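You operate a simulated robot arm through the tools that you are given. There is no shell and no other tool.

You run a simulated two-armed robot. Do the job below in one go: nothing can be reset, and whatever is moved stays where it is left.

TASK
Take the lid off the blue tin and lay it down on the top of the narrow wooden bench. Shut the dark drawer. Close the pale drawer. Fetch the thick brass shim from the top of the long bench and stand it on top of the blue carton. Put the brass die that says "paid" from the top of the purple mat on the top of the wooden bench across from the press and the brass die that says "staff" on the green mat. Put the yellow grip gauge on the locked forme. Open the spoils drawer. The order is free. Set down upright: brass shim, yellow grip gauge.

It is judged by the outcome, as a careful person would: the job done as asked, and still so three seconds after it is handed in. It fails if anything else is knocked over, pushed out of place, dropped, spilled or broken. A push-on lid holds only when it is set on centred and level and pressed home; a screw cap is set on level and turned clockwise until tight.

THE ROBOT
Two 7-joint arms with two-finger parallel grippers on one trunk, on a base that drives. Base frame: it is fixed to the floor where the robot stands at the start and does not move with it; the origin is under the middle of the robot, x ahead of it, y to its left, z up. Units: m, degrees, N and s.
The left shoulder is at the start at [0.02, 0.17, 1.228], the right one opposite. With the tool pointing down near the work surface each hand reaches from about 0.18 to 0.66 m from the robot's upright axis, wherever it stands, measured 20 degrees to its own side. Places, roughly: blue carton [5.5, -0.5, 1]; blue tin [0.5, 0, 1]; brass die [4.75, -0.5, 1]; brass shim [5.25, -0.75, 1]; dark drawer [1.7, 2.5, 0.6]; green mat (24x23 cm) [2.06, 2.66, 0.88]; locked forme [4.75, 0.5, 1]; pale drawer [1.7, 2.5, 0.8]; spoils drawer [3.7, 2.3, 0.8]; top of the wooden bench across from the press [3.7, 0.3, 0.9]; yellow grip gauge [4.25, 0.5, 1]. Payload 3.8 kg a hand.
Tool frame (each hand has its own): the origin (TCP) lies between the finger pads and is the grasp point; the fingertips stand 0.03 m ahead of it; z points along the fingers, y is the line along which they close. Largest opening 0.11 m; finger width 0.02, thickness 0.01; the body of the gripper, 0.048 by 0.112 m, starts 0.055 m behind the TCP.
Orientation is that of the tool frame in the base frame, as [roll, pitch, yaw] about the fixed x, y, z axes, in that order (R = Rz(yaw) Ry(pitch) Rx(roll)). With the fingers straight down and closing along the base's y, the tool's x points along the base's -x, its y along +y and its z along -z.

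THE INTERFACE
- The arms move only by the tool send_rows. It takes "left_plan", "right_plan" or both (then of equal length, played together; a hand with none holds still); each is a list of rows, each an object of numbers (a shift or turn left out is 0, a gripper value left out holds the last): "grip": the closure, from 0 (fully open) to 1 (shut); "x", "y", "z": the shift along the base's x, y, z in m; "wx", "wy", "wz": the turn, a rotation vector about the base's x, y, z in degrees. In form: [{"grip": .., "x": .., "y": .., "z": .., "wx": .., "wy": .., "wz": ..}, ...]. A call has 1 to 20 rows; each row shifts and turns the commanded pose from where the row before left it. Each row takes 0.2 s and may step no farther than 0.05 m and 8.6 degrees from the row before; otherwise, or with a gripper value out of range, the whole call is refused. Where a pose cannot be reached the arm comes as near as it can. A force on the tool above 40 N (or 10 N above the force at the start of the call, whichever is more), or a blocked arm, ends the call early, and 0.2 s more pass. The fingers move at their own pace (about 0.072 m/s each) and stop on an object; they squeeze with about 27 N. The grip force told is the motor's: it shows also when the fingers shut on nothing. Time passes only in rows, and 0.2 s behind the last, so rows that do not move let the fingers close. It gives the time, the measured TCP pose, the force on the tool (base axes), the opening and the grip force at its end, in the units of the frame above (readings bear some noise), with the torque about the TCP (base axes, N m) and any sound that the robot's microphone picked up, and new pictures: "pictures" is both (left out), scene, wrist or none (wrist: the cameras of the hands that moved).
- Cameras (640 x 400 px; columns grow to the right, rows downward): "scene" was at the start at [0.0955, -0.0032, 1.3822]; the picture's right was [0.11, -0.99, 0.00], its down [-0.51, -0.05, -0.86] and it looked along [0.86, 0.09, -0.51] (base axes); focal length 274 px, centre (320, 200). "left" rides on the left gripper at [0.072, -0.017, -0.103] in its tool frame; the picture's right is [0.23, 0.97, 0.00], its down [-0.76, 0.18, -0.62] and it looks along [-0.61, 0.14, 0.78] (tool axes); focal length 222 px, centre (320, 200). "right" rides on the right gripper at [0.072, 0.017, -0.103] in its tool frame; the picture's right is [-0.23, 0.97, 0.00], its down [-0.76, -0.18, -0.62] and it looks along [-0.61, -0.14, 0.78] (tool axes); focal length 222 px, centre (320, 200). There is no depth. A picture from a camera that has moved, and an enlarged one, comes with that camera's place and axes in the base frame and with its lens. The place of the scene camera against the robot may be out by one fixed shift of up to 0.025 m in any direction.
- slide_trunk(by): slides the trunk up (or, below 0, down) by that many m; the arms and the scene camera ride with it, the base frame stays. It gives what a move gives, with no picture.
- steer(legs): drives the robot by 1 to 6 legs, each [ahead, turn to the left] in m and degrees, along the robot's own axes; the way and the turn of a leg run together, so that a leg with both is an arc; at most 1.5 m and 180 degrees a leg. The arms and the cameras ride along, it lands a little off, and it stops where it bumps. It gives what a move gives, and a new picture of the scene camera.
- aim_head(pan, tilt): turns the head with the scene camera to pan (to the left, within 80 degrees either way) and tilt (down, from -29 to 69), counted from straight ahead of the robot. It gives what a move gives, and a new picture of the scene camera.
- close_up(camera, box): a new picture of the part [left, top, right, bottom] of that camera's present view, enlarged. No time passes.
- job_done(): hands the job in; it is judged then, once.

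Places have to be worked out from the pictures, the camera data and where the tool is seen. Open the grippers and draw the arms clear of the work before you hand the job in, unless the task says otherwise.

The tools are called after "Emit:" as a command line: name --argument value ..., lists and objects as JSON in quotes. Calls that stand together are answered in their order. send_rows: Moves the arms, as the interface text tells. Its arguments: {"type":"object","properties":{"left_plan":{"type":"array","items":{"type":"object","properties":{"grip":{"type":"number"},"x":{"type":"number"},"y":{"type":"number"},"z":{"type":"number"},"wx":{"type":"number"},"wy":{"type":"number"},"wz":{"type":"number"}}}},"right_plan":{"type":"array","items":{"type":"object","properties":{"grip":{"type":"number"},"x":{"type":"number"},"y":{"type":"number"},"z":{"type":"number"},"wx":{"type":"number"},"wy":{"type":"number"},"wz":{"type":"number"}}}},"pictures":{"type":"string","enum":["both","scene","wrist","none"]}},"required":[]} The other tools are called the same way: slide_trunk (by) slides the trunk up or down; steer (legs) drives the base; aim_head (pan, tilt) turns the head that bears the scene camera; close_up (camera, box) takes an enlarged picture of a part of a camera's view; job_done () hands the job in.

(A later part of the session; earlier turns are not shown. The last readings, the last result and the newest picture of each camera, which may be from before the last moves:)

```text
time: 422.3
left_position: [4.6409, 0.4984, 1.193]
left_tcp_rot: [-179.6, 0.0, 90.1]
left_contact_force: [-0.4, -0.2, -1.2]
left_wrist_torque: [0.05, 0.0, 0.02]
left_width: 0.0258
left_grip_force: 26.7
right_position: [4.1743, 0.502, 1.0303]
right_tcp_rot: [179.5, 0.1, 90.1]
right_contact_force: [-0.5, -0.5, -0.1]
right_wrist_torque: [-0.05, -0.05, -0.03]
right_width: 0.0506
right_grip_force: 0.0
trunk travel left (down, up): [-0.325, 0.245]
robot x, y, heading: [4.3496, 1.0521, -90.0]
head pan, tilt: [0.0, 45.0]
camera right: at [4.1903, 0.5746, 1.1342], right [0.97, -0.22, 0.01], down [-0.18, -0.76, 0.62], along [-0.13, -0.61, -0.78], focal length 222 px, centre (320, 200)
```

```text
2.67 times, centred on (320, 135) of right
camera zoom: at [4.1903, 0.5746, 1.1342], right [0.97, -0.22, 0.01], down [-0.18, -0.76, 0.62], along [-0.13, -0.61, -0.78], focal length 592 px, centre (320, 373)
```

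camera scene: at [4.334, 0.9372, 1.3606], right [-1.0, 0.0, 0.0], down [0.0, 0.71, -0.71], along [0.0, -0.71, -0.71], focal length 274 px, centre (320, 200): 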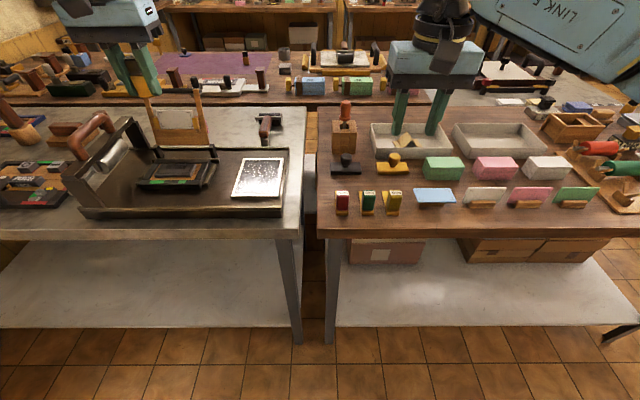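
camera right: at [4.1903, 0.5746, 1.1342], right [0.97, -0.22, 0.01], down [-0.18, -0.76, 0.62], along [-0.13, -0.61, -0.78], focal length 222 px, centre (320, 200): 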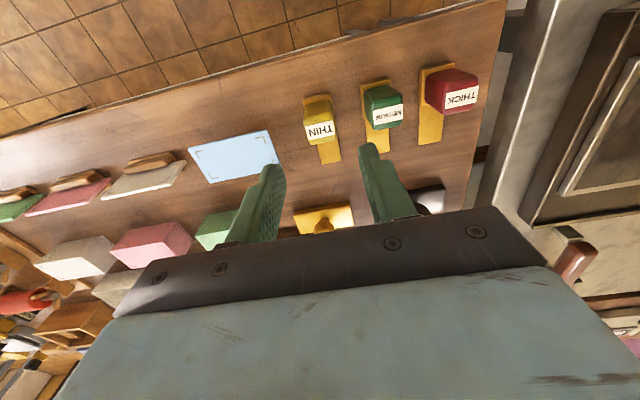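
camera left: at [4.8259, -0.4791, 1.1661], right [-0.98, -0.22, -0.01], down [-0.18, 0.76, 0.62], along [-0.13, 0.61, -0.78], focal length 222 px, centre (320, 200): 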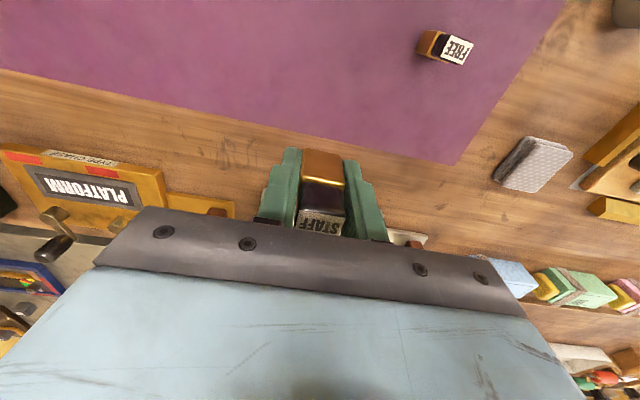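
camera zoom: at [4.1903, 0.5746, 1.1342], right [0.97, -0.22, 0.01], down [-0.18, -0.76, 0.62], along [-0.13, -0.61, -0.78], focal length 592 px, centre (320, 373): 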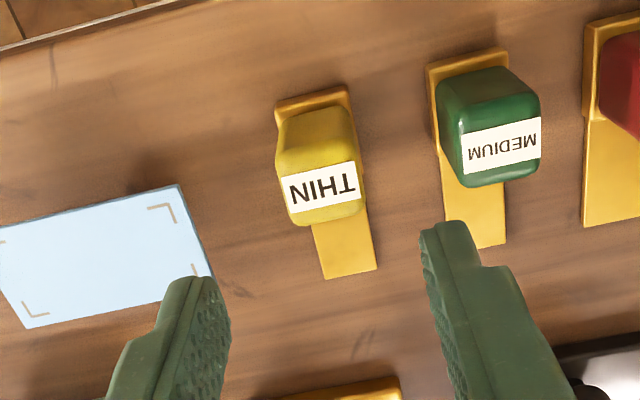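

Well aligned; neighbours have about 1–2 cm clearance. I descend and grip the yellow block.

Emit:
send_rows --right_plan '[{"x": 0.002, "y": -0.003, "z": -0.04}, {"z": -0.035}, {"z": -0.025}, {"z": -0.008}, {"grip": 1}, {"grip": 1}, {"grip": 1}]' --pictures "both"

Emit:
close_up --camera "scene" --box '[310, 150, 470, 260]'

```text
time: 423.9
left_position: [4.6406, 0.4982, 1.1934]
left_tcp_rot: [-179.6, 0.2, 90.2]
left_contact_force: [0.0, -0.2, -1.8]
left_wrist_torque: [0.03, 0.01, 0.0]
left_width: 0.0257
left_grip_force: 26.8
right_position: [4.1779, 0.4997, 0.9227]
right_tcp_rot: [179.5, 0.0, 90.2]
right_contact_force: [0.3, 0.0, 0.6]
right_wrist_torque: [-0.01, 0.02, -0.02]
right_width: 0.0273
right_grip_force: 27.5
trunk travel left (down, up): [-0.325, 0.245]
robot x, y, heading: [4.348, 1.0539, -90.1]
head pan, tilt: [0.0, 45.0]
camera scene: at [4.334, 0.9368, 1.3605], right [-1.0, 0.0, 0.0], down [0.0, 0.71, -0.71], along [0.0, -0.71, -0.71], focal length 274 px, centre (320, 200)
camera right: at [4.192, 0.571, 1.0267], right [0.97, -0.22, 0.01], down [-0.18, -0.76, 0.62], along [-0.13, -0.61, -0.78], focal length 222 px, centre (320, 200)
```

scene: 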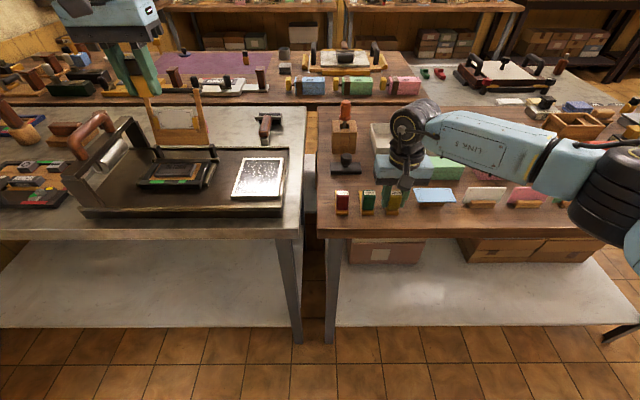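
right: 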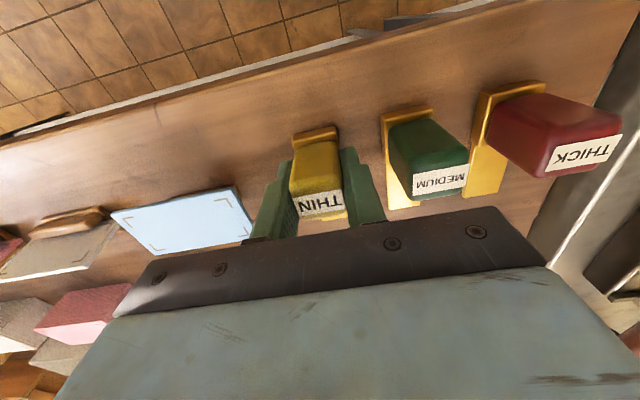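

```text
3.64 times, centred on (390, 205) of scene
camera zoom: at [4.334, 0.9368, 1.3605], right [-1.0, 0.0, 0.0], down [0.0, 0.71, -0.71], along [0.0, -0.71, -0.71], focal length 996 px, centre (66, 182)
```

zoom: 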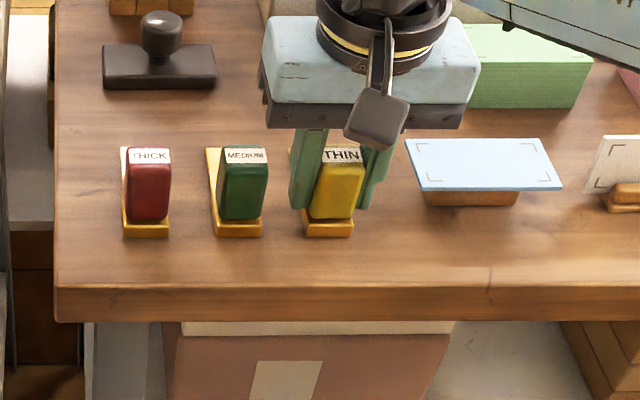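

Gripped. I lift the gauge and study the forme closely.

Emit:
send_rows --right_plan '[{"z": 0.04}, {"z": 0.05}, {"z": 0.05}, {"z": 0.05}, {"z": 0.04}]' --pictures "none"

Emit:
close_up --camera "scene" --box '[120, 130, 300, 230]'

Emit:
close_up --camera "left" --box '[0, 0, 640, 400]'

```text
time: 425.1
left_position: [4.6403, 0.4986, 1.1936]
left_tcp_rot: [-179.6, 0.1, 90.1]
left_contact_force: [1.0, 0.1, -1.8]
left_wrist_torque: [0.0, 0.02, 0.03]
left_width: 0.0259
left_grip_force: 27.2
right_position: [4.1808, 0.4996, 1.1543]
right_tcp_rot: [179.6, 0.1, 90.2]
right_contact_force: [-0.2, -0.1, -0.6]
right_wrist_torque: [-0.02, -0.03, 0.0]
right_width: 0.0272
right_grip_force: 26.7
trunk travel left (down, up): [-0.325, 0.245]
robot x, y, heading: [4.3479, 1.0533, -90.0]
head pan, tilt: [0.0, 45.0]
```

```text
3.56 times, centred on (210, 180) of scene
camera zoom: at [4.3343, 0.9372, 1.3606], right [-1.0, 0.0, 0.0], down [0.0, 0.71, -0.71], along [0.0, -0.71, -0.71], focal length 973 px, centre (711, 271)
```

zoom: 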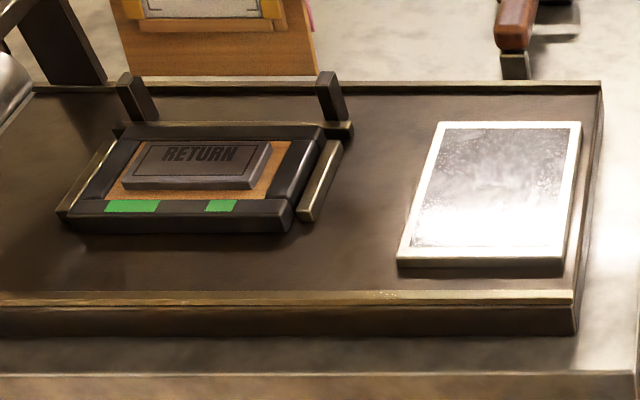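

```text
1.00 times, centred on (320, 200) of left (not enlarged: the box is as wide or as high as the picture)
camera zoom: at [4.6242, 0.5703, 1.2959], right [0.97, 0.23, -0.01], down [0.18, -0.76, 0.62], along [0.14, -0.61, -0.78], focal length 222 px, centre (320, 200)
```

zoom: 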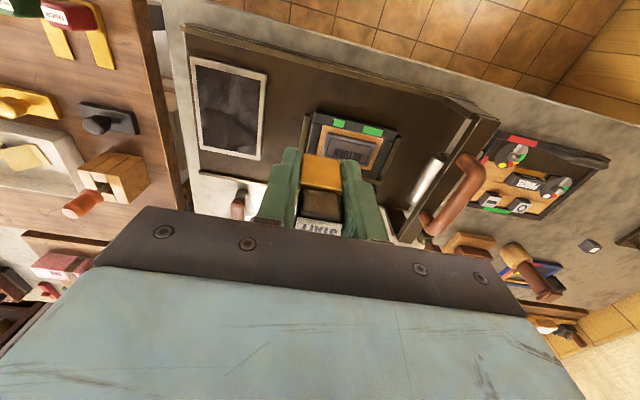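

The text block of the RETURN forme spans about x 4.68–4.77, y 0.363–0.405, top z≈0.90. I move the base so the right hand faces it.

Emit:
steer --legs '[[-0.35, 0], [0, 53], [0.66, 0], [0, -53]]'

Emit:
aim_head --pan -15 --tilt 45

```text
time: 435.4
left_position: [5.1728, 0.4602, 1.1938]
left_tcp_rot: [-179.6, 0.0, 90.9]
left_contact_force: [0.9, 0.7, -2.3]
left_wrist_torque: [0.06, 0.01, 0.03]
left_width: 0.0256
left_grip_force: 27.1
right_position: [4.7124, 0.455, 1.1504]
right_tcp_rot: [179.6, 0.1, 90.9]
right_contact_force: [-0.6, -0.3, -1.8]
right_wrist_torque: [0.02, 0.01, 0.01]
right_width: 0.0274
right_grip_force: 27.2
trunk travel left (down, up): [-0.325, 0.245]
robot x, y, heading: [4.8782, 1.0081, -89.4]
head pan, tilt: [0.0, 45.0]
camera scene: at [4.8608, 0.8953, 1.3605], right [-1.0, -0.01, 0.0], down [-0.01, 0.71, -0.71], along [0.01, -0.71, -0.71], focal length 274 px, centre (320, 200)
```

scene: 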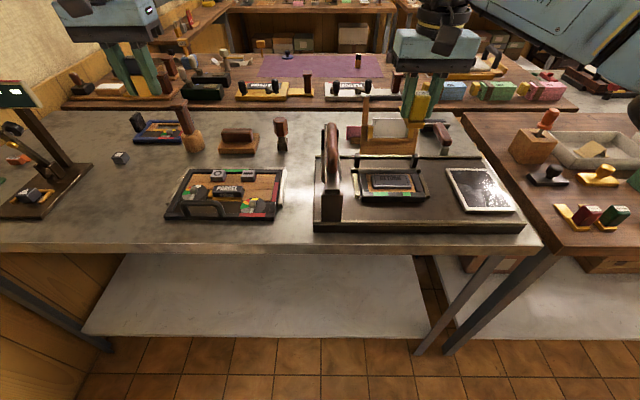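

```text
time: 436.1
left_position: [5.1734, 0.4613, 1.1934]
left_tcp_rot: [-179.6, 0.1, 90.9]
left_contact_force: [0.3, 0.2, -1.6]
left_wrist_torque: [0.03, -0.01, -0.02]
left_width: 0.0256
left_grip_force: 27.5
right_position: [4.7118, 0.4554, 1.1526]
right_tcp_rot: [179.6, 0.1, 90.9]
right_contact_force: [0.4, -0.3, -0.9]
right_wrist_torque: [-0.01, 0.01, 0.02]
right_width: 0.0274
right_grip_force: 26.9
trunk travel left (down, up): [-0.325, 0.245]
robot x, y, heading: [4.8737, 1.0139, -89.4]
head pan, tilt: [-15.0, 45.0]
camera scene: at [4.8402, 0.8979, 1.3605], right [-0.97, 0.25, 0.0], down [0.17, 0.69, -0.71], along [-0.17, -0.69, -0.71], focal length 274 px, centre (320, 200)
```

scene: 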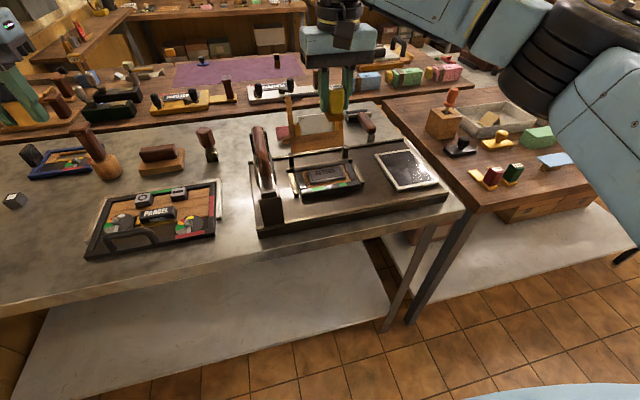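

I rotate the right hand 89° so the gauge's long base will lie along the forme's text block, moving it above the block.

Emit:
send_rows --right_plan '[{"wz": 8.1}, {"wz": 8.1}, {"wz": 8.1}, {"wz": 8.1}, {"wz": 8.1}, {"wz": 8.1, "y": -0.01}, {"wz": 8.1, "y": -0.01}, {"wz": 8.1, "y": -0.01}, {"wz": 8.1, "y": -0.02}, {"wz": 8.1, "y": -0.02}, {"wz": 8.1}]' --pictures "both"

Emit:
close_up --camera "scene" --box '[250, 60, 420, 220]'

```text
time: 438.5
left_position: [5.1734, 0.4607, 1.1935]
left_tcp_rot: [-179.7, 0.1, 90.9]
left_contact_force: [0.4, 0.1, -1.7]
left_wrist_torque: [-0.02, 0.0, 0.01]
left_width: 0.0256
left_grip_force: 27.3
right_position: [4.7101, 0.4877, 1.1478]
right_tcp_rot: [179.1, 0.2, 132.6]
right_contact_force: [-0.6, 0.2, -0.6]
right_wrist_torque: [0.0, 0.01, 0.01]
right_width: 0.0272
right_grip_force: 27.2
right hand out of reach, approached as far as the arm can: row 5, 6, 7, 8, 9, 10, 11
trunk travel left (down, up): [-0.325, 0.245]
robot x, y, heading: [4.8721, 1.0094, -89.5]
head pan, tilt: [-15.0, 45.0]
camera scene: at [4.84, 0.8979, 1.3605], right [-0.97, 0.25, 0.0], down [0.17, 0.69, -0.71], along [-0.17, -0.69, -0.71], focal length 274 px, centre (320, 200)
camera right: at [4.6709, 0.5519, 1.2515], right [0.87, 0.49, 0.02], down [0.38, -0.69, 0.62], along [0.32, -0.54, -0.78], focal length 222 px, centre (320, 200)
```

scene: 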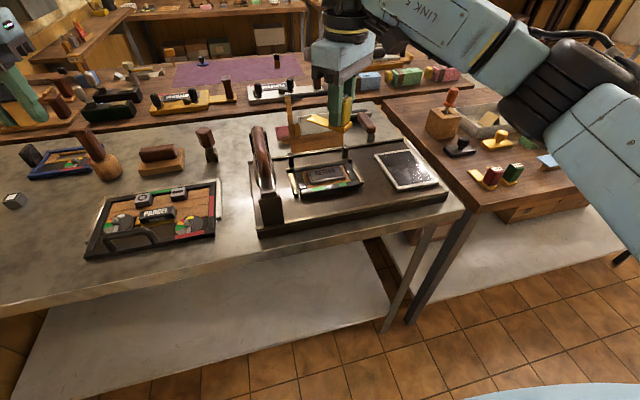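
right: 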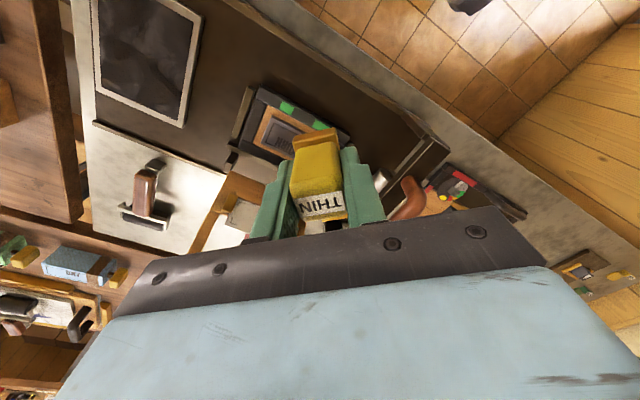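

```text
2.50 times, centred on (335, 140) of scene
camera zoom: at [4.84, 0.8979, 1.3605], right [-0.97, 0.25, 0.0], down [0.17, 0.69, -0.71], along [-0.17, -0.69, -0.71], focal length 684 px, centre (282, 350)
```

zoom: 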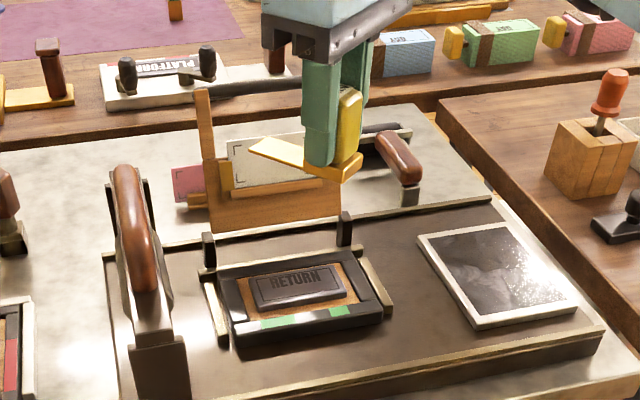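

The wrist can't turn that way. The gauge is stable enough without turning: its base then rests across the text block along y. I turn back square and move over the block centre.

Emit:
send_rows --right_plan '[{"wz": -7.1, "x": 0.003, "y": -0.015}, {"wz": -7.1, "x": 0.003, "y": -0.015}, {"wz": -7.1, "x": 0.003, "y": -0.015}, {"wz": -7.1, "x": 0.003, "y": -0.015}, {"wz": -7.1, "x": 0.003, "y": -0.015}, {"wz": -7.1, "x": 0.002, "y": -0.015}, {"z": -0.04}, {"z": -0.04}]' --pictures "both"

Emit:
close_up --camera "scene" --box '[250, 80, 420, 220]'

Emit:
close_up --camera "right" --box '[220, 70, 420, 230]'

```text
time: 440.3
left_position: [5.1738, 0.4608, 1.1929]
left_tcp_rot: [-179.6, 0.1, 90.8]
left_contact_force: [0.4, 0.7, -0.9]
left_wrist_torque: [0.01, 0.02, 0.01]
left_width: 0.0258
left_grip_force: 27.0
right_position: [4.7285, 0.3978, 1.0682]
right_tcp_rot: [179.1, 0.2, 90.0]
right_contact_force: [-0.2, -0.4, -0.6]
right_wrist_torque: [0.0, -0.01, -0.03]
right_width: 0.0274
right_grip_force: 27.3
trunk travel left (down, up): [-0.325, 0.245]
robot x, y, heading: [4.878, 1.0082, -89.2]
head pan, tilt: [-15.0, 45.0]
camera scene: at [4.8403, 0.8976, 1.3605], right [-0.97, 0.25, 0.0], down [0.17, 0.69, -0.71], along [-0.17, -0.68, -0.71], focal length 274 px, centre (320, 200)
camera right: at [4.7423, 0.4701, 1.1708], right [0.97, -0.23, 0.02], down [-0.19, -0.76, 0.62], along [-0.13, -0.61, -0.78], focal length 222 px, centre (320, 200)
```

scene: 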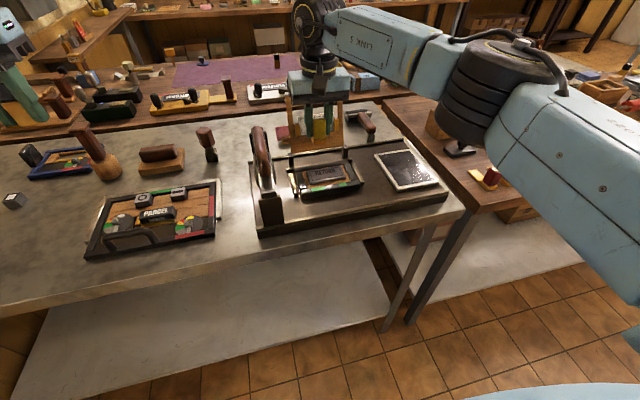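
right: 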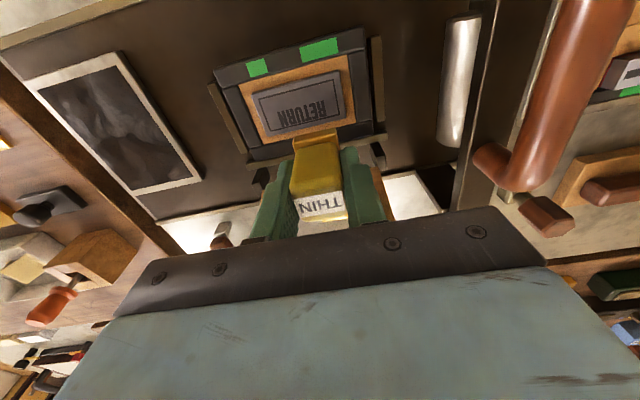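

```text
2.86 times, centred on (335, 150) of scene
camera zoom: at [4.8403, 0.8976, 1.3605], right [-0.97, 0.25, 0.0], down [0.17, 0.69, -0.71], along [-0.17, -0.68, -0.71], focal length 782 px, centre (277, 343)
```

zoom: 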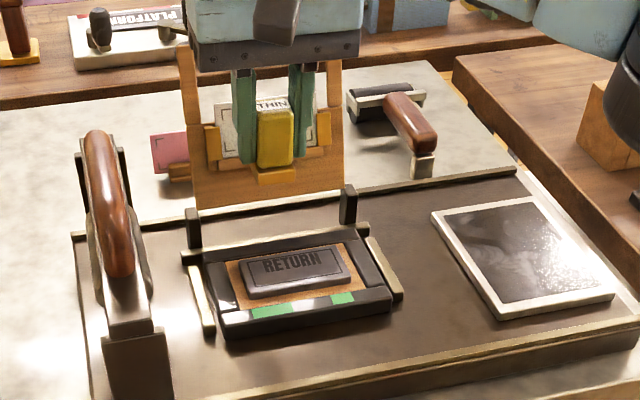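

```text
2.50 times, centred on (320, 150) of right
camera zoom: at [4.7423, 0.4701, 1.1708], right [0.97, -0.23, 0.02], down [-0.19, -0.76, 0.62], along [-0.13, -0.61, -0.78], focal length 555 px, centre (320, 325)
```

zoom: 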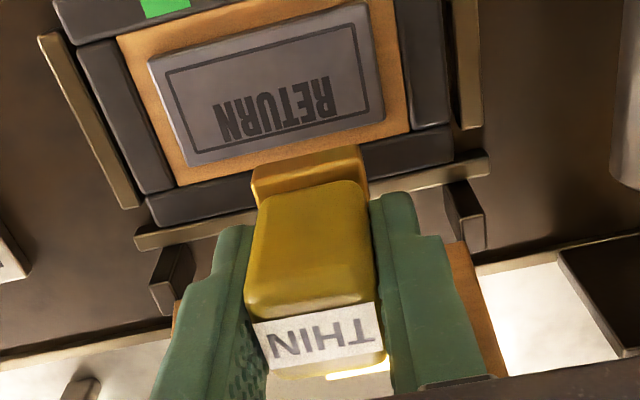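

Text block: x 4.663–4.757, y 0.382–0.428, top z≈0.917. I shift to (4.710, 0.415) and lower.

Emit:
send_rows --right_plan '[{"x": -0.0185, "y": 0.017, "z": -0.03}, {"z": -0.03}, {"z": -0.02}, {"z": -0.008}]' --pictures "both"

Emit:
close_up --camera "scene" --box '[280, 100, 390, 210]'

Emit:
close_up --camera "right" --box '[220, 70, 420, 230]'

```text
time: 441.3
left_position: [5.1735, 0.4606, 1.1933]
left_tcp_rot: [-179.6, 0.1, 90.9]
left_contact_force: [0.1, -0.9, -2.0]
left_wrist_torque: [-0.01, 0.03, -0.03]
left_width: 0.0257
left_grip_force: 26.9
right_position: [4.7096, 0.4154, 0.9802]
right_tcp_rot: [179.2, 0.2, 90.0]
right_contact_force: [0.2, -0.9, -0.2]
right_wrist_torque: [-0.02, 0.0, 0.0]
right_width: 0.0277
right_grip_force: 27.0
trunk travel left (down, up): [-0.325, 0.245]
robot x, y, heading: [4.8769, 1.0085, -89.3]
head pan, tilt: [-15.0, 45.0]
camera scene: at [4.8404, 0.8978, 1.3606], right [-0.97, 0.25, 0.0], down [0.17, 0.69, -0.71], along [-0.18, -0.69, -0.71], focal length 274 px, centre (320, 200)
camera right: at [4.7238, 0.4883, 1.0836], right [0.97, -0.23, 0.01], down [-0.19, -0.76, 0.62], along [-0.13, -0.61, -0.78], focal length 222 px, centre (320, 200)
```

scene: 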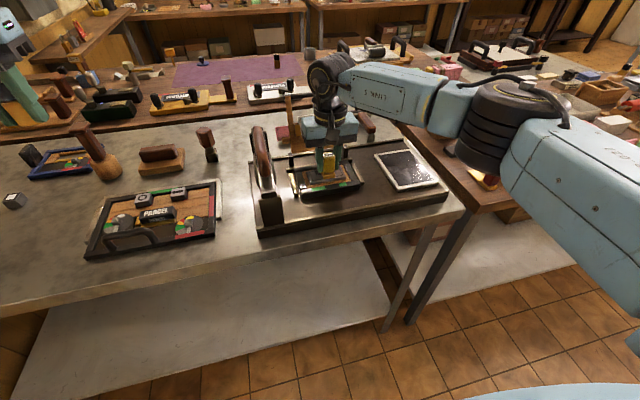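
right: 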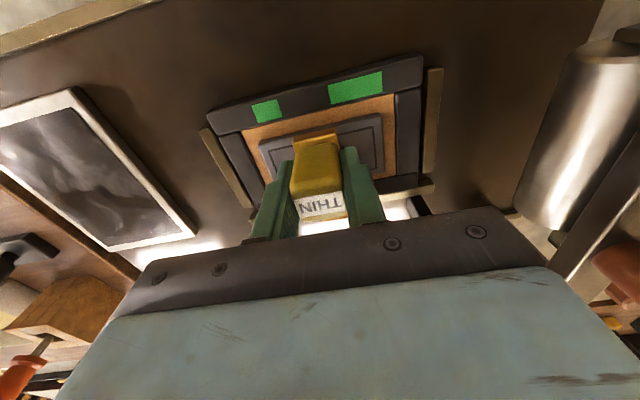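

```text
3.64 times, centred on (335, 155) of scene
camera zoom: at [4.8404, 0.8978, 1.3606], right [-0.97, 0.25, 0.0], down [0.17, 0.69, -0.71], along [-0.18, -0.69, -0.71], focal length 996 px, centre (266, 364)
```

zoom: 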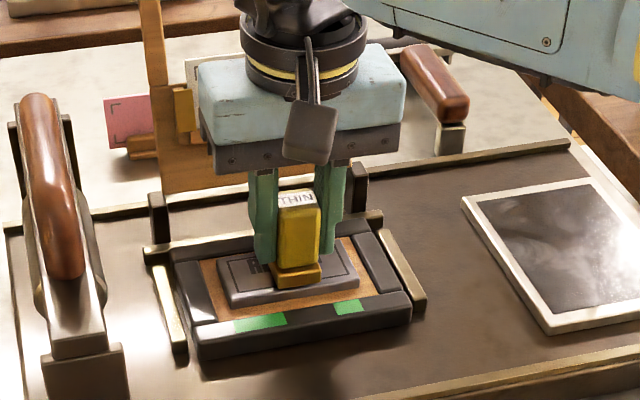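

```text
2.50 times, centred on (320, 150) of right
camera zoom: at [4.7238, 0.4883, 1.0836], right [0.97, -0.23, 0.01], down [-0.19, -0.76, 0.62], along [-0.13, -0.61, -0.78], focal length 555 px, centre (320, 325)
```

zoom: 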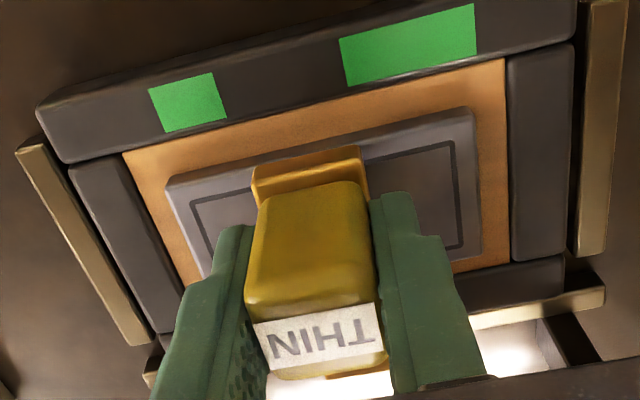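

Nicely over the text block. I lower in small steps to contact.

Emit:
send_rows --right_plan '[{"z": -0.004}, {"z": -0.003}, {"z": -0.003}]' --pictures "none"

Emit:
send_rows --right_plan '[{"z": -0.002}, {"z": -0.002}]' --pictures "none"

```text
time: 442.1
left_position: [5.1736, 0.462, 1.1947]
left_tcp_rot: [-179.6, 0.1, 90.8]
left_contact_force: [0.5, 0.2, -1.3]
left_wrist_torque: [-0.02, -0.01, 0.0]
left_width: 0.0256
left_grip_force: 26.6
right_position: [4.7107, 0.416, 0.9762]
right_tcp_rot: [179.1, 0.7, 89.9]
right_contact_force: [-1.1, -1.2, 31.1]
right_wrist_torque: [-0.01, 0.55, -0.01]
right_width: 0.0272
right_grip_force: 27.5
trunk travel left (down, up): [-0.325, 0.245]
robot x, y, heading: [4.8725, 1.0096, -89.4]
head pan, tilt: [-15.0, 45.0]
```

```text
time: 442.6
left_position: [5.1719, 0.461, 1.1925]
left_tcp_rot: [-179.5, 0.1, 90.8]
left_contact_force: [-0.4, -0.5, -1.7]
left_wrist_torque: [0.05, 0.02, 0.04]
left_width: 0.0256
left_grip_force: 27.0
right_position: [4.7105, 0.4124, 0.9763]
right_tcp_rot: [178.8, 0.8, 90.0]
right_contact_force: [0.0, 3.7, 13.5]
right_wrist_torque: [0.4, 0.25, -0.04]
right_width: 0.0275
right_grip_force: 26.9
trunk travel left (down, up): [-0.325, 0.245]
robot x, y, heading: [4.8747, 1.0118, -89.4]
head pan, tilt: [-15.0, 45.0]
stopped in row 2 (right hand): the force on the tool passed its limit at 42 N (the readings are from after the stop); the commanded pose is now the measured one
```

Firm contact at 0.977. I check the picture before releasing.

Emit:
close_up --camera "scene" --box '[280, 100, 390, 210]'

Emit:
close_up --camera "right" --box '[220, 70, 420, 230]'

```text
3.64 times, centred on (335, 155) of scene
camera zoom: at [4.8403, 0.8985, 1.3604], right [-0.97, 0.25, 0.0], down [0.17, 0.69, -0.71], along [-0.18, -0.69, -0.71], focal length 996 px, centre (266, 364)
```

zoom: 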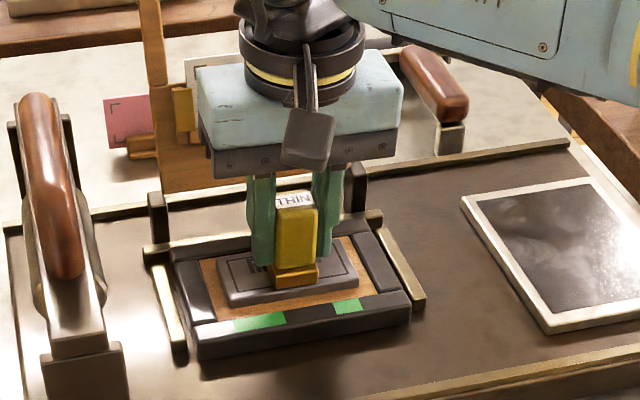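

```text
2.50 times, centred on (320, 150) of right
camera zoom: at [4.7239, 0.4868, 1.0783], right [0.97, -0.23, 0.02], down [-0.19, -0.75, 0.63], along [-0.13, -0.62, -0.78], focal length 555 px, centre (320, 325)
```

zoom: 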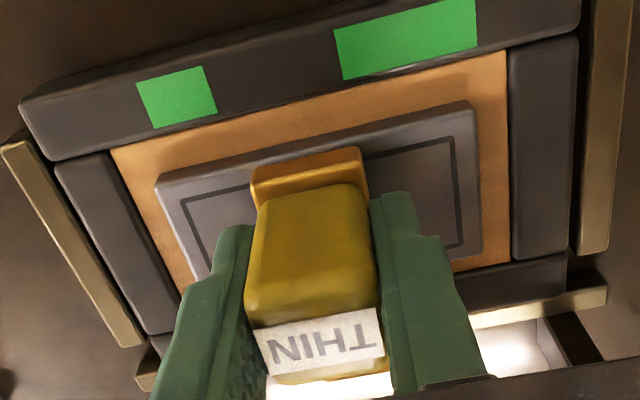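

It sits flat on the block. I ease up a millimetre and release, then retreat straight up.

Emit:
send_rows --right_plan '[{"z": 0.001}, {"grip": 0.62}, {"grip": 0.58}, {"grip": 0.56}]' --pictures "none"

Emit:
close_up --camera "scene" --box '[280, 100, 390, 210]'

Emit:
close_up --camera "right" --box '[220, 70, 420, 230]'

```text
time: 443.6
left_position: [5.1731, 0.4604, 1.1915]
left_tcp_rot: [-179.6, 0.0, 90.9]
left_contact_force: [0.2, -0.2, -1.1]
left_wrist_torque: [0.02, 0.01, -0.01]
left_width: 0.0256
left_grip_force: 26.8
right_position: [4.7096, 0.4133, 0.9743]
right_tcp_rot: [178.9, 0.7, 90.0]
right_contact_force: [0.7, 0.1, 0.5]
right_wrist_torque: [0.0, -0.01, -0.01]
right_width: 0.0484
right_grip_force: 0.0
trunk travel left (down, up): [-0.325, 0.245]
robot x, y, heading: [4.8746, 1.0095, -89.1]
head pan, tilt: [-15.0, 45.0]
```

```text
3.64 times, centred on (335, 155) of scene
camera zoom: at [4.84, 0.8978, 1.3605], right [-0.97, 0.25, 0.0], down [0.17, 0.69, -0.71], along [-0.17, -0.69, -0.71], focal length 996 px, centre (266, 364)
```

zoom: 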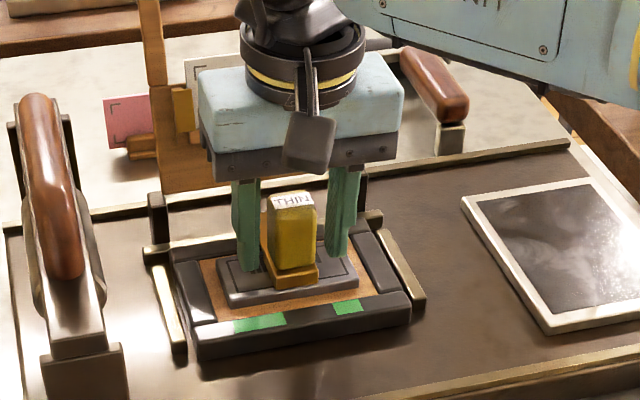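

```text
2.50 times, centred on (320, 150) of right
camera zoom: at [4.7233, 0.4866, 1.0766], right [0.97, -0.23, 0.02], down [-0.19, -0.75, 0.63], along [-0.13, -0.62, -0.78], focal length 555 px, centre (320, 325)
```

zoom: 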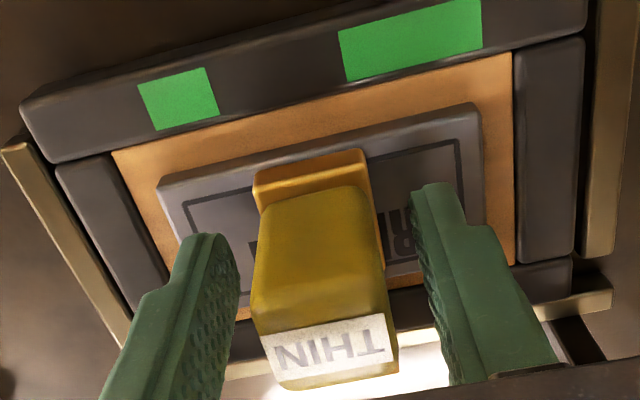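

The gauge stands free. I lift the hand straight up and view it.

Emit:
send_rows --right_plan '[{"z": 0.03}, {"z": 0.04}, {"z": 0.05}, {"z": 0.05}]' --pictures "wrist"

Emit:
close_up --camera "scene" --box '[280, 120, 390, 210]'

Emit:
close_up --camera "right" --box '[220, 50, 420, 200]'

```text
time: 444.6
left_position: [5.1739, 0.4599, 1.1939]
left_tcp_rot: [-179.6, 0.1, 91.0]
left_contact_force: [0.6, 0.3, -1.9]
left_wrist_torque: [0.03, 0.0, -0.01]
left_width: 0.0259
left_grip_force: 26.5
right_position: [4.7091, 0.4144, 1.1469]
right_tcp_rot: [179.1, 0.6, 90.0]
right_contact_force: [0.3, 0.8, -0.4]
right_wrist_torque: [0.01, -0.01, 0.0]
right_width: 0.0484
right_grip_force: 0.0
trunk travel left (down, up): [-0.325, 0.245]
robot x, y, heading: [4.878, 1.0084, -89.2]
head pan, tilt: [-15.0, 45.0]
camera right: at [4.7233, 0.4876, 1.2488], right [0.97, -0.23, 0.02], down [-0.19, -0.75, 0.63], along [-0.13, -0.62, -0.78], focal length 222 px, centre (320, 200)
```

right: 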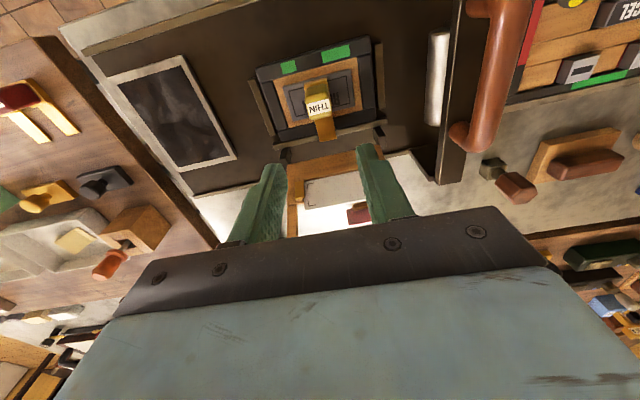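

```text
4.44 times, centred on (335, 165) of scene
camera zoom: at [4.8405, 0.8984, 1.3606], right [-0.97, 0.25, 0.0], down [0.17, 0.68, -0.71], along [-0.18, -0.69, -0.71], focal length 1217 px, centre (253, 356)
```

zoom: 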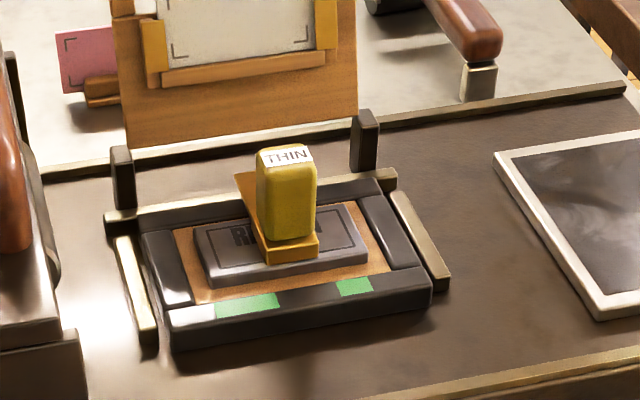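

```text
2.67 times, centred on (320, 125) of right
camera zoom: at [4.7233, 0.4876, 1.2488], right [0.97, -0.23, 0.02], down [-0.19, -0.75, 0.63], along [-0.13, -0.62, -0.78], focal length 592 px, centre (320, 400)
```

zoom: 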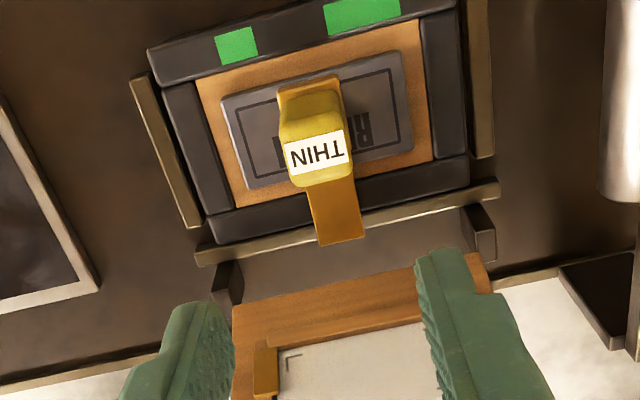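

The yellow gauge stands on the locked forme. Next the spoils drawer (handle ≈(3.70, 2.264, 0.755)) with the free right hand; I drive to face the press cabinet.

Emit:
steer --legs '[[-0.25, 0], [0, -91], [1.3, 0], [0, -90]]'

Emit:
aim_head --pan -5 --tilt 30

Emit:
close_up --camera "scene" --box '[260, 130, 460, 270]'

```text
time: 460.2
left_position: [3.3015, 1.8305, 1.1926]
left_tcp_rot: [-179.7, 0.1, -90.6]
left_contact_force: [0.0, -0.2, -0.8]
left_wrist_torque: [0.01, -0.02, -0.01]
left_width: 0.0257
left_grip_force: 27.2
right_position: [3.7649, 1.8679, 1.1461]
right_tcp_rot: [179.0, 0.7, -91.4]
right_contact_force: [-0.5, 0.3, -0.4]
right_wrist_torque: [-0.02, 0.01, 0.02]
right_width: 0.0484
right_grip_force: 0.0
trunk travel left (down, up): [-0.325, 0.245]
robot x, y, heading: [3.584, 1.2713, 89.3]
head pan, tilt: [-15.0, 45.0]
camera scene: at [3.5918, 1.3608, 1.3605], right [0.96, -0.27, 0.0], down [-0.19, -0.68, -0.71], along [0.19, 0.68, -0.71], focal length 274 px, centre (320, 200)
```

scene: 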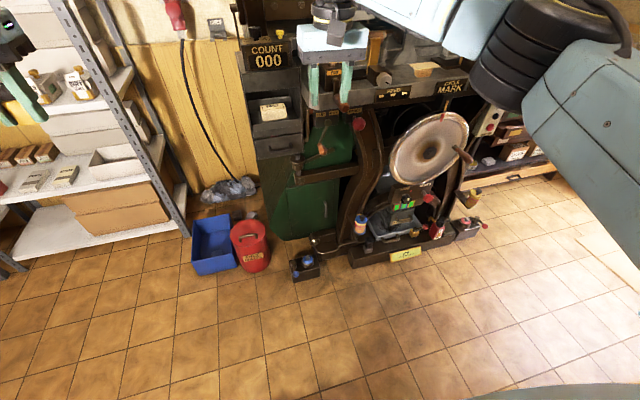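

```text
time: 461.0
left_position: [3.2999, 1.8317, 1.1928]
left_tcp_rot: [-179.7, 0.1, -90.6]
left_contact_force: [-0.1, 0.1, -2.1]
left_wrist_torque: [-0.01, 0.0, -0.01]
left_width: 0.0255
left_grip_force: 26.8
right_position: [3.767, 1.8672, 1.145]
right_tcp_rot: [179.0, 0.7, -91.5]
right_contact_force: [0.7, -1.2, -0.1]
right_wrist_torque: [-0.01, 0.01, 0.01]
right_width: 0.0482
right_grip_force: 0.1
trunk travel left (down, up): [-0.325, 0.245]
robot x, y, heading: [3.5828, 1.2715, 89.3]
head pan, tilt: [-5.0, 30.0]
camera scene: at [3.5786, 1.3725, 1.3831], right [0.99, -0.1, 0.0], down [-0.05, -0.5, -0.87], along [0.09, 0.86, -0.5], focal length 274 px, centre (320, 200)
```

scene: 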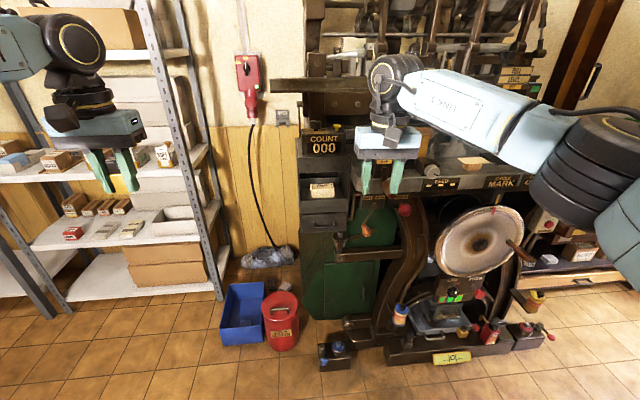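

```text
2.86 times, centred on (360, 200) of scene
camera zoom: at [3.5786, 1.3725, 1.3831], right [0.99, -0.1, 0.0], down [-0.05, -0.5, -0.87], along [0.09, 0.86, -0.5], focal length 782 px, centre (206, 200)
```

zoom: 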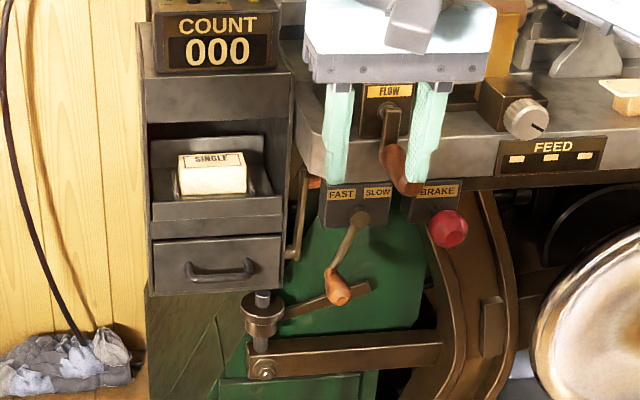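

The drawer with the bar handle sits under the delivery tray; handle ≈(3.705, 2.267, 0.75). I lower the trunk and turn the right hand to point forward with vertical jaw, still well away from the press.

Emit:
slide_trunk --by -0.25

Emit:
send_rows --right_plan '[{"wx": 8.4, "grip": 0.3}, {"wx": 8.4}, {"wx": 8.4}, {"wx": 8.4, "z": -0.02}, {"wx": 8.4, "z": -0.02}, {"wx": 8.4, "z": -0.02}, {"wx": 8.4, "z": -0.02}, {"wx": 8.4, "z": -0.02}, {"wx": 8.4, "z": -0.02}, {"wx": 8.4, "z": -0.02}, {"wx": 5.5, "x": -0.03}]' --pictures "scene"

```text
time: 463.6
left_position: [3.3007, 1.832, 0.9429]
left_tcp_rot: [-179.6, 0.1, -90.6]
left_contact_force: [0.4, 0.9, -1.9]
left_wrist_torque: [-0.03, -0.02, 0.0]
left_width: 0.0255
left_grip_force: 27.0
right_position: [3.7664, 1.8667, 0.8958]
right_tcp_rot: [179.1, 0.8, -91.4]
right_contact_force: [-0.2, -0.5, 1.2]
right_wrist_torque: [0.03, 0.01, 0.0]
right_width: 0.0486
right_grip_force: 0.0
trunk travel left (down, up): [-0.075, 0.495]
robot x, y, heading: [3.5824, 1.2735, 89.4]
head pan, tilt: [-5.0, 30.0]
```

```text
time: 466.0
left_position: [3.2972, 1.8303, 0.9422]
left_tcp_rot: [-179.5, 0.1, -90.4]
left_contact_force: [-0.1, -0.7, -1.8]
left_wrist_torque: [0.0, -0.09, 0.0]
left_width: 0.0259
left_grip_force: 27.0
right_position: [3.7145, 1.8602, 0.8013]
right_tcp_rot: [172.7, 65.2, -94.4]
right_contact_force: [1.4, -0.1, -2.2]
right_wrist_torque: [0.26, 0.04, 0.07]
right_width: 0.0769
right_grip_force: 0.1
right hand out of reach, approached as far as the arm can: row 8, 9, 10, 11
trunk travel left (down, up): [-0.075, 0.495]
robot x, y, heading: [3.5831, 1.2725, 89.1]
head pan, tilt: [-5.0, 30.0]
camera scene: at [3.576, 1.3721, 1.1332], right [0.99, -0.1, 0.0], down [-0.05, -0.5, -0.87], along [0.09, 0.86, -0.5], focal length 274 px, centre (320, 200)
```

scene: 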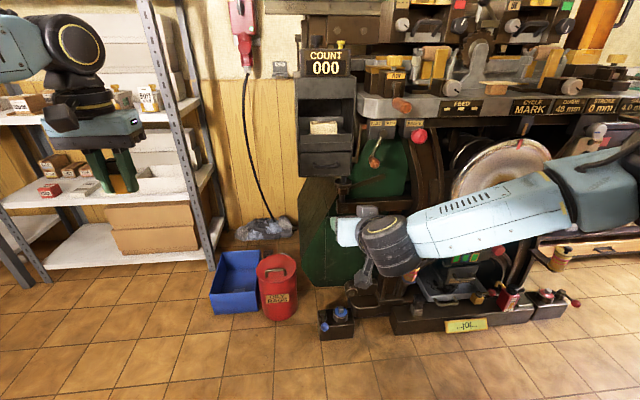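

Tilt of 65° is reached, which suffices. I roll the hand 90° about its own axis so the jaws open vertically.

Emit:
send_rows --right_plan '[{"wy": 7.5, "wz": -3.5}, {"wy": 7.5, "wz": -3.5}, {"wy": 7.5, "wz": -3.5}, {"wy": 7.5, "wz": -3.5}, {"wy": 7.5, "wz": -3.5}, {"wy": 7.5, "wz": -3.5}, {"wy": 7.5, "wz": -3.5}, {"wy": 7.5, "wz": -3.5}, {"wy": 7.5, "wz": -3.5}, {"wy": 7.5, "wz": -3.5}, {"wy": 6, "wz": -2.8}]' --pictures "both"

```text
time: 468.4
left_position: [3.3008, 1.8322, 0.943]
left_tcp_rot: [-179.5, 0.1, -90.6]
left_contact_force: [-0.5, -0.8, -2.3]
left_wrist_torque: [-0.04, -0.01, 0.03]
left_width: 0.0258
left_grip_force: 27.0
right_position: [3.7365, 1.8666, 0.8085]
right_tcp_rot: [114.0, 0.3, 177.1]
right_contact_force: [-0.2, -0.1, 0.1]
right_wrist_torque: [0.01, 0.0, 0.0]
right_width: 0.0771
right_grip_force: 0.0
trunk travel left (down, up): [-0.075, 0.495]
robot x, y, heading: [3.5846, 1.2777, 88.9]
head pan, tilt: [-5.0, 30.0]
camera scene: at [3.5786, 1.3725, 1.1332], right [0.99, -0.1, 0.0], down [-0.05, -0.5, -0.87], along [0.09, 0.86, -0.5], focal length 274 px, centre (320, 200)
camera right: at [3.6578, 1.7825, 0.8655], right [0.24, 0.38, 0.89], down [0.73, -0.68, 0.1], along [0.64, 0.62, -0.44], focal length 222 px, centre (320, 200)
```

scene: 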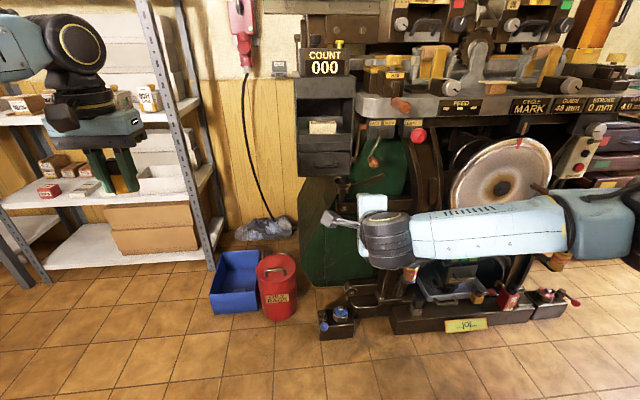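
right: 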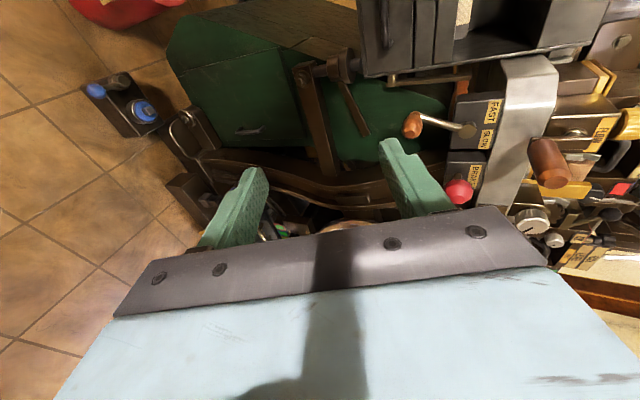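

With this arm the forearm would sweep into the press's cranks when approaching; the left arm suits this drawer better. So I restore the right arm, and first deliver STAFF (left hand) to the green mat.

Emit:
send_rows --right_plan '[{"wy": -7.5, "wz": 3.5}, {"wy": -7.5, "wz": 3.5}, {"wy": -7.5, "wz": 3.5}, {"wy": -7.5, "wz": 3.5}, {"wy": -7.5, "wz": 3.5}, {"wy": -7.5, "wz": 3.5}, {"wy": -7.5, "wz": 3.5}, {"wy": -7.5, "wz": 3.5}, {"wy": -7.5, "wz": 3.5}, {"wy": -7.5, "wz": 3.5}, {"wy": -6, "wz": 2.8}]' --pictures "none"

Emit:
send_rows --right_plan '[{"wx": -8.2, "z": 0.01}, {"wx": -8.2, "z": 0.01}, {"wx": -8.2, "z": 0.01}, {"wx": -8.2, "z": 0.02}, {"wx": -8.2, "z": 0.02}, {"wx": -8.2, "z": 0.02}, {"wx": -8.2}, {"wx": -8.0}]' --pictures "none"

Emit:
slide_trunk --by 0.25

```text
time: 470.8
left_position: [3.3014, 1.8317, 0.943]
left_tcp_rot: [-179.6, 0.2, -90.6]
left_contact_force: [0.4, 0.7, -2.4]
left_wrist_torque: [-0.01, -0.02, -0.02]
left_width: 0.0257
left_grip_force: 26.8
right_position: [3.7363, 1.8664, 0.8092]
right_tcp_rot: [175.8, 67.8, -93.6]
right_contact_force: [0.3, 0.1, -0.1]
right_wrist_torque: [0.04, -0.01, 0.04]
right_width: 0.0769
right_grip_force: 0.3
trunk travel left (down, up): [-0.075, 0.495]
robot x, y, heading: [3.5857, 1.2746, 89.2]
head pan, tilt: [-5.0, 30.0]
```

```text
time: 472.6
left_position: [3.3, 1.8321, 0.9427]
left_tcp_rot: [-179.6, 0.0, -90.6]
left_contact_force: [-0.1, -0.4, -1.6]
left_wrist_torque: [-0.02, -0.04, -0.01]
left_width: 0.0257
left_grip_force: 27.0
right_position: [3.7352, 1.8657, 0.8981]
right_tcp_rot: [179.0, 2.2, -91.4]
right_contact_force: [-0.5, 0.7, -0.4]
right_wrist_torque: [-0.01, -0.02, -0.03]
right_width: 0.0771
right_grip_force: 0.1
trunk travel left (down, up): [-0.075, 0.495]
robot x, y, heading: [3.584, 1.274, 89.2]
head pan, tilt: [-5.0, 30.0]
```

```text
time: 475.2
left_position: [3.3011, 1.8317, 1.1931]
left_tcp_rot: [-179.6, 0.0, -90.6]
left_contact_force: [0.1, -0.6, -1.3]
left_wrist_torque: [-0.01, -0.02, 0.01]
left_width: 0.0255
left_grip_force: 26.9
right_position: [3.7371, 1.8673, 1.1471]
right_tcp_rot: [179.0, 2.5, -91.4]
right_contact_force: [0.0, 0.3, 0.3]
right_wrist_torque: [0.02, 0.01, 0.0]
right_width: 0.077
right_grip_force: 0.0
trunk travel left (down, up): [-0.325, 0.245]
robot x, y, heading: [3.5837, 1.2711, 89.1]
head pan, tilt: [-5.0, 30.0]
```

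Both arms are normal. I tuck the right hand closer, then drive to the green mat.

Emit:
send_rows --right_plan '[{"y": -0.04, "wx": -2.5}, {"y": -0.04}, {"y": -0.04}, {"y": -0.04}, {"y": -0.04}, {"y": -0.04}]' --pictures "none"

Emit:
steer --legs '[[0, 90.9], [1.38, 0], [0, -90], [0.45, 0]]'

Emit:
aim_head --pan 0 --tilt 35

```text
time: 476.6
left_position: [3.3017, 1.8308, 1.1952]
left_tcp_rot: [-179.5, 0.2, -90.6]
left_contact_force: [-0.7, -0.5, -0.8]
left_wrist_torque: [0.0, 0.01, 0.01]
left_width: 0.0258
left_grip_force: 27.0
right_position: [3.7351, 1.6263, 1.1477]
right_tcp_rot: [179.1, 0.0, -91.6]
right_contact_force: [0.2, -0.5, 0.2]
right_wrist_torque: [0.04, 0.02, 0.0]
right_width: 0.0768
right_grip_force: 0.2
trunk travel left (down, up): [-0.325, 0.245]
robot x, y, heading: [3.5861, 1.2724, 89.3]
head pan, tilt: [-5.0, 30.0]
```

```text
time: 493.5
left_position: [1.9099, 2.2608, 1.1928]
left_tcp_rot: [-179.6, 0.0, -89.6]
left_contact_force: [0.6, 0.6, -0.9]
left_wrist_torque: [-0.05, 0.02, 0.0]
left_width: 0.0259
left_grip_force: 27.2
right_position: [2.3483, 2.062, 1.1485]
right_tcp_rot: [179.0, -0.1, -90.4]
right_contact_force: [-1.2, -0.3, 0.3]
right_wrist_torque: [-0.03, -0.02, -0.03]
right_width: 0.0771
right_grip_force: 0.1
trunk travel left (down, up): [-0.325, 0.245]
robot x, y, heading: [2.2022, 1.7068, 90.6]
head pan, tilt: [-5.0, 30.0]
camera scene: at [2.1958, 1.806, 1.3831], right [1.0, -0.08, 0.0], down [-0.04, -0.5, -0.87], along [0.07, 0.86, -0.5], focal length 274 px, centre (320, 200)
```

scene: 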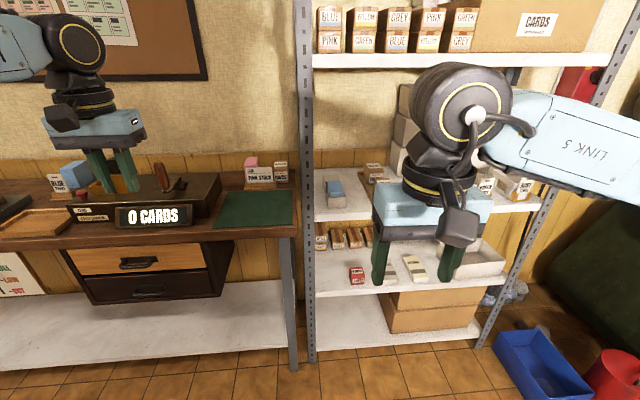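

```text
time: 494.1
left_position: [1.9097, 2.2604, 1.193]
left_tcp_rot: [-179.6, 0.0, -89.6]
left_contact_force: [0.7, 0.8, -1.8]
left_wrist_torque: [-0.02, -0.02, 0.01]
left_width: 0.0257
left_grip_force: 27.3
right_position: [2.3491, 2.0614, 1.1485]
right_tcp_rot: [179.0, -0.1, -90.5]
right_contact_force: [-1.0, 0.4, -0.4]
right_wrist_torque: [0.01, 0.01, -0.01]
right_width: 0.0769
right_grip_force: 0.1
trunk travel left (down, up): [-0.325, 0.245]
robot x, y, heading: [2.2029, 1.7036, 90.1]
head pan, tilt: [0.0, 35.0]
camera scene: at [2.188, 1.8033, 1.3754], right [1.0, 0.0, 0.0], down [0.0, -0.57, -0.82], along [0.0, 0.82, -0.57], focal length 274 px, centre (320, 200)
```

scene: 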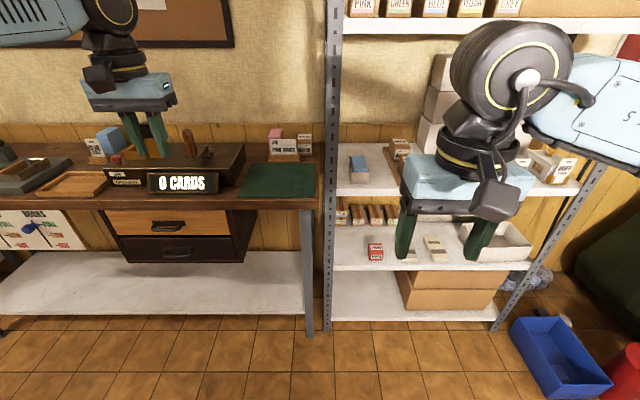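

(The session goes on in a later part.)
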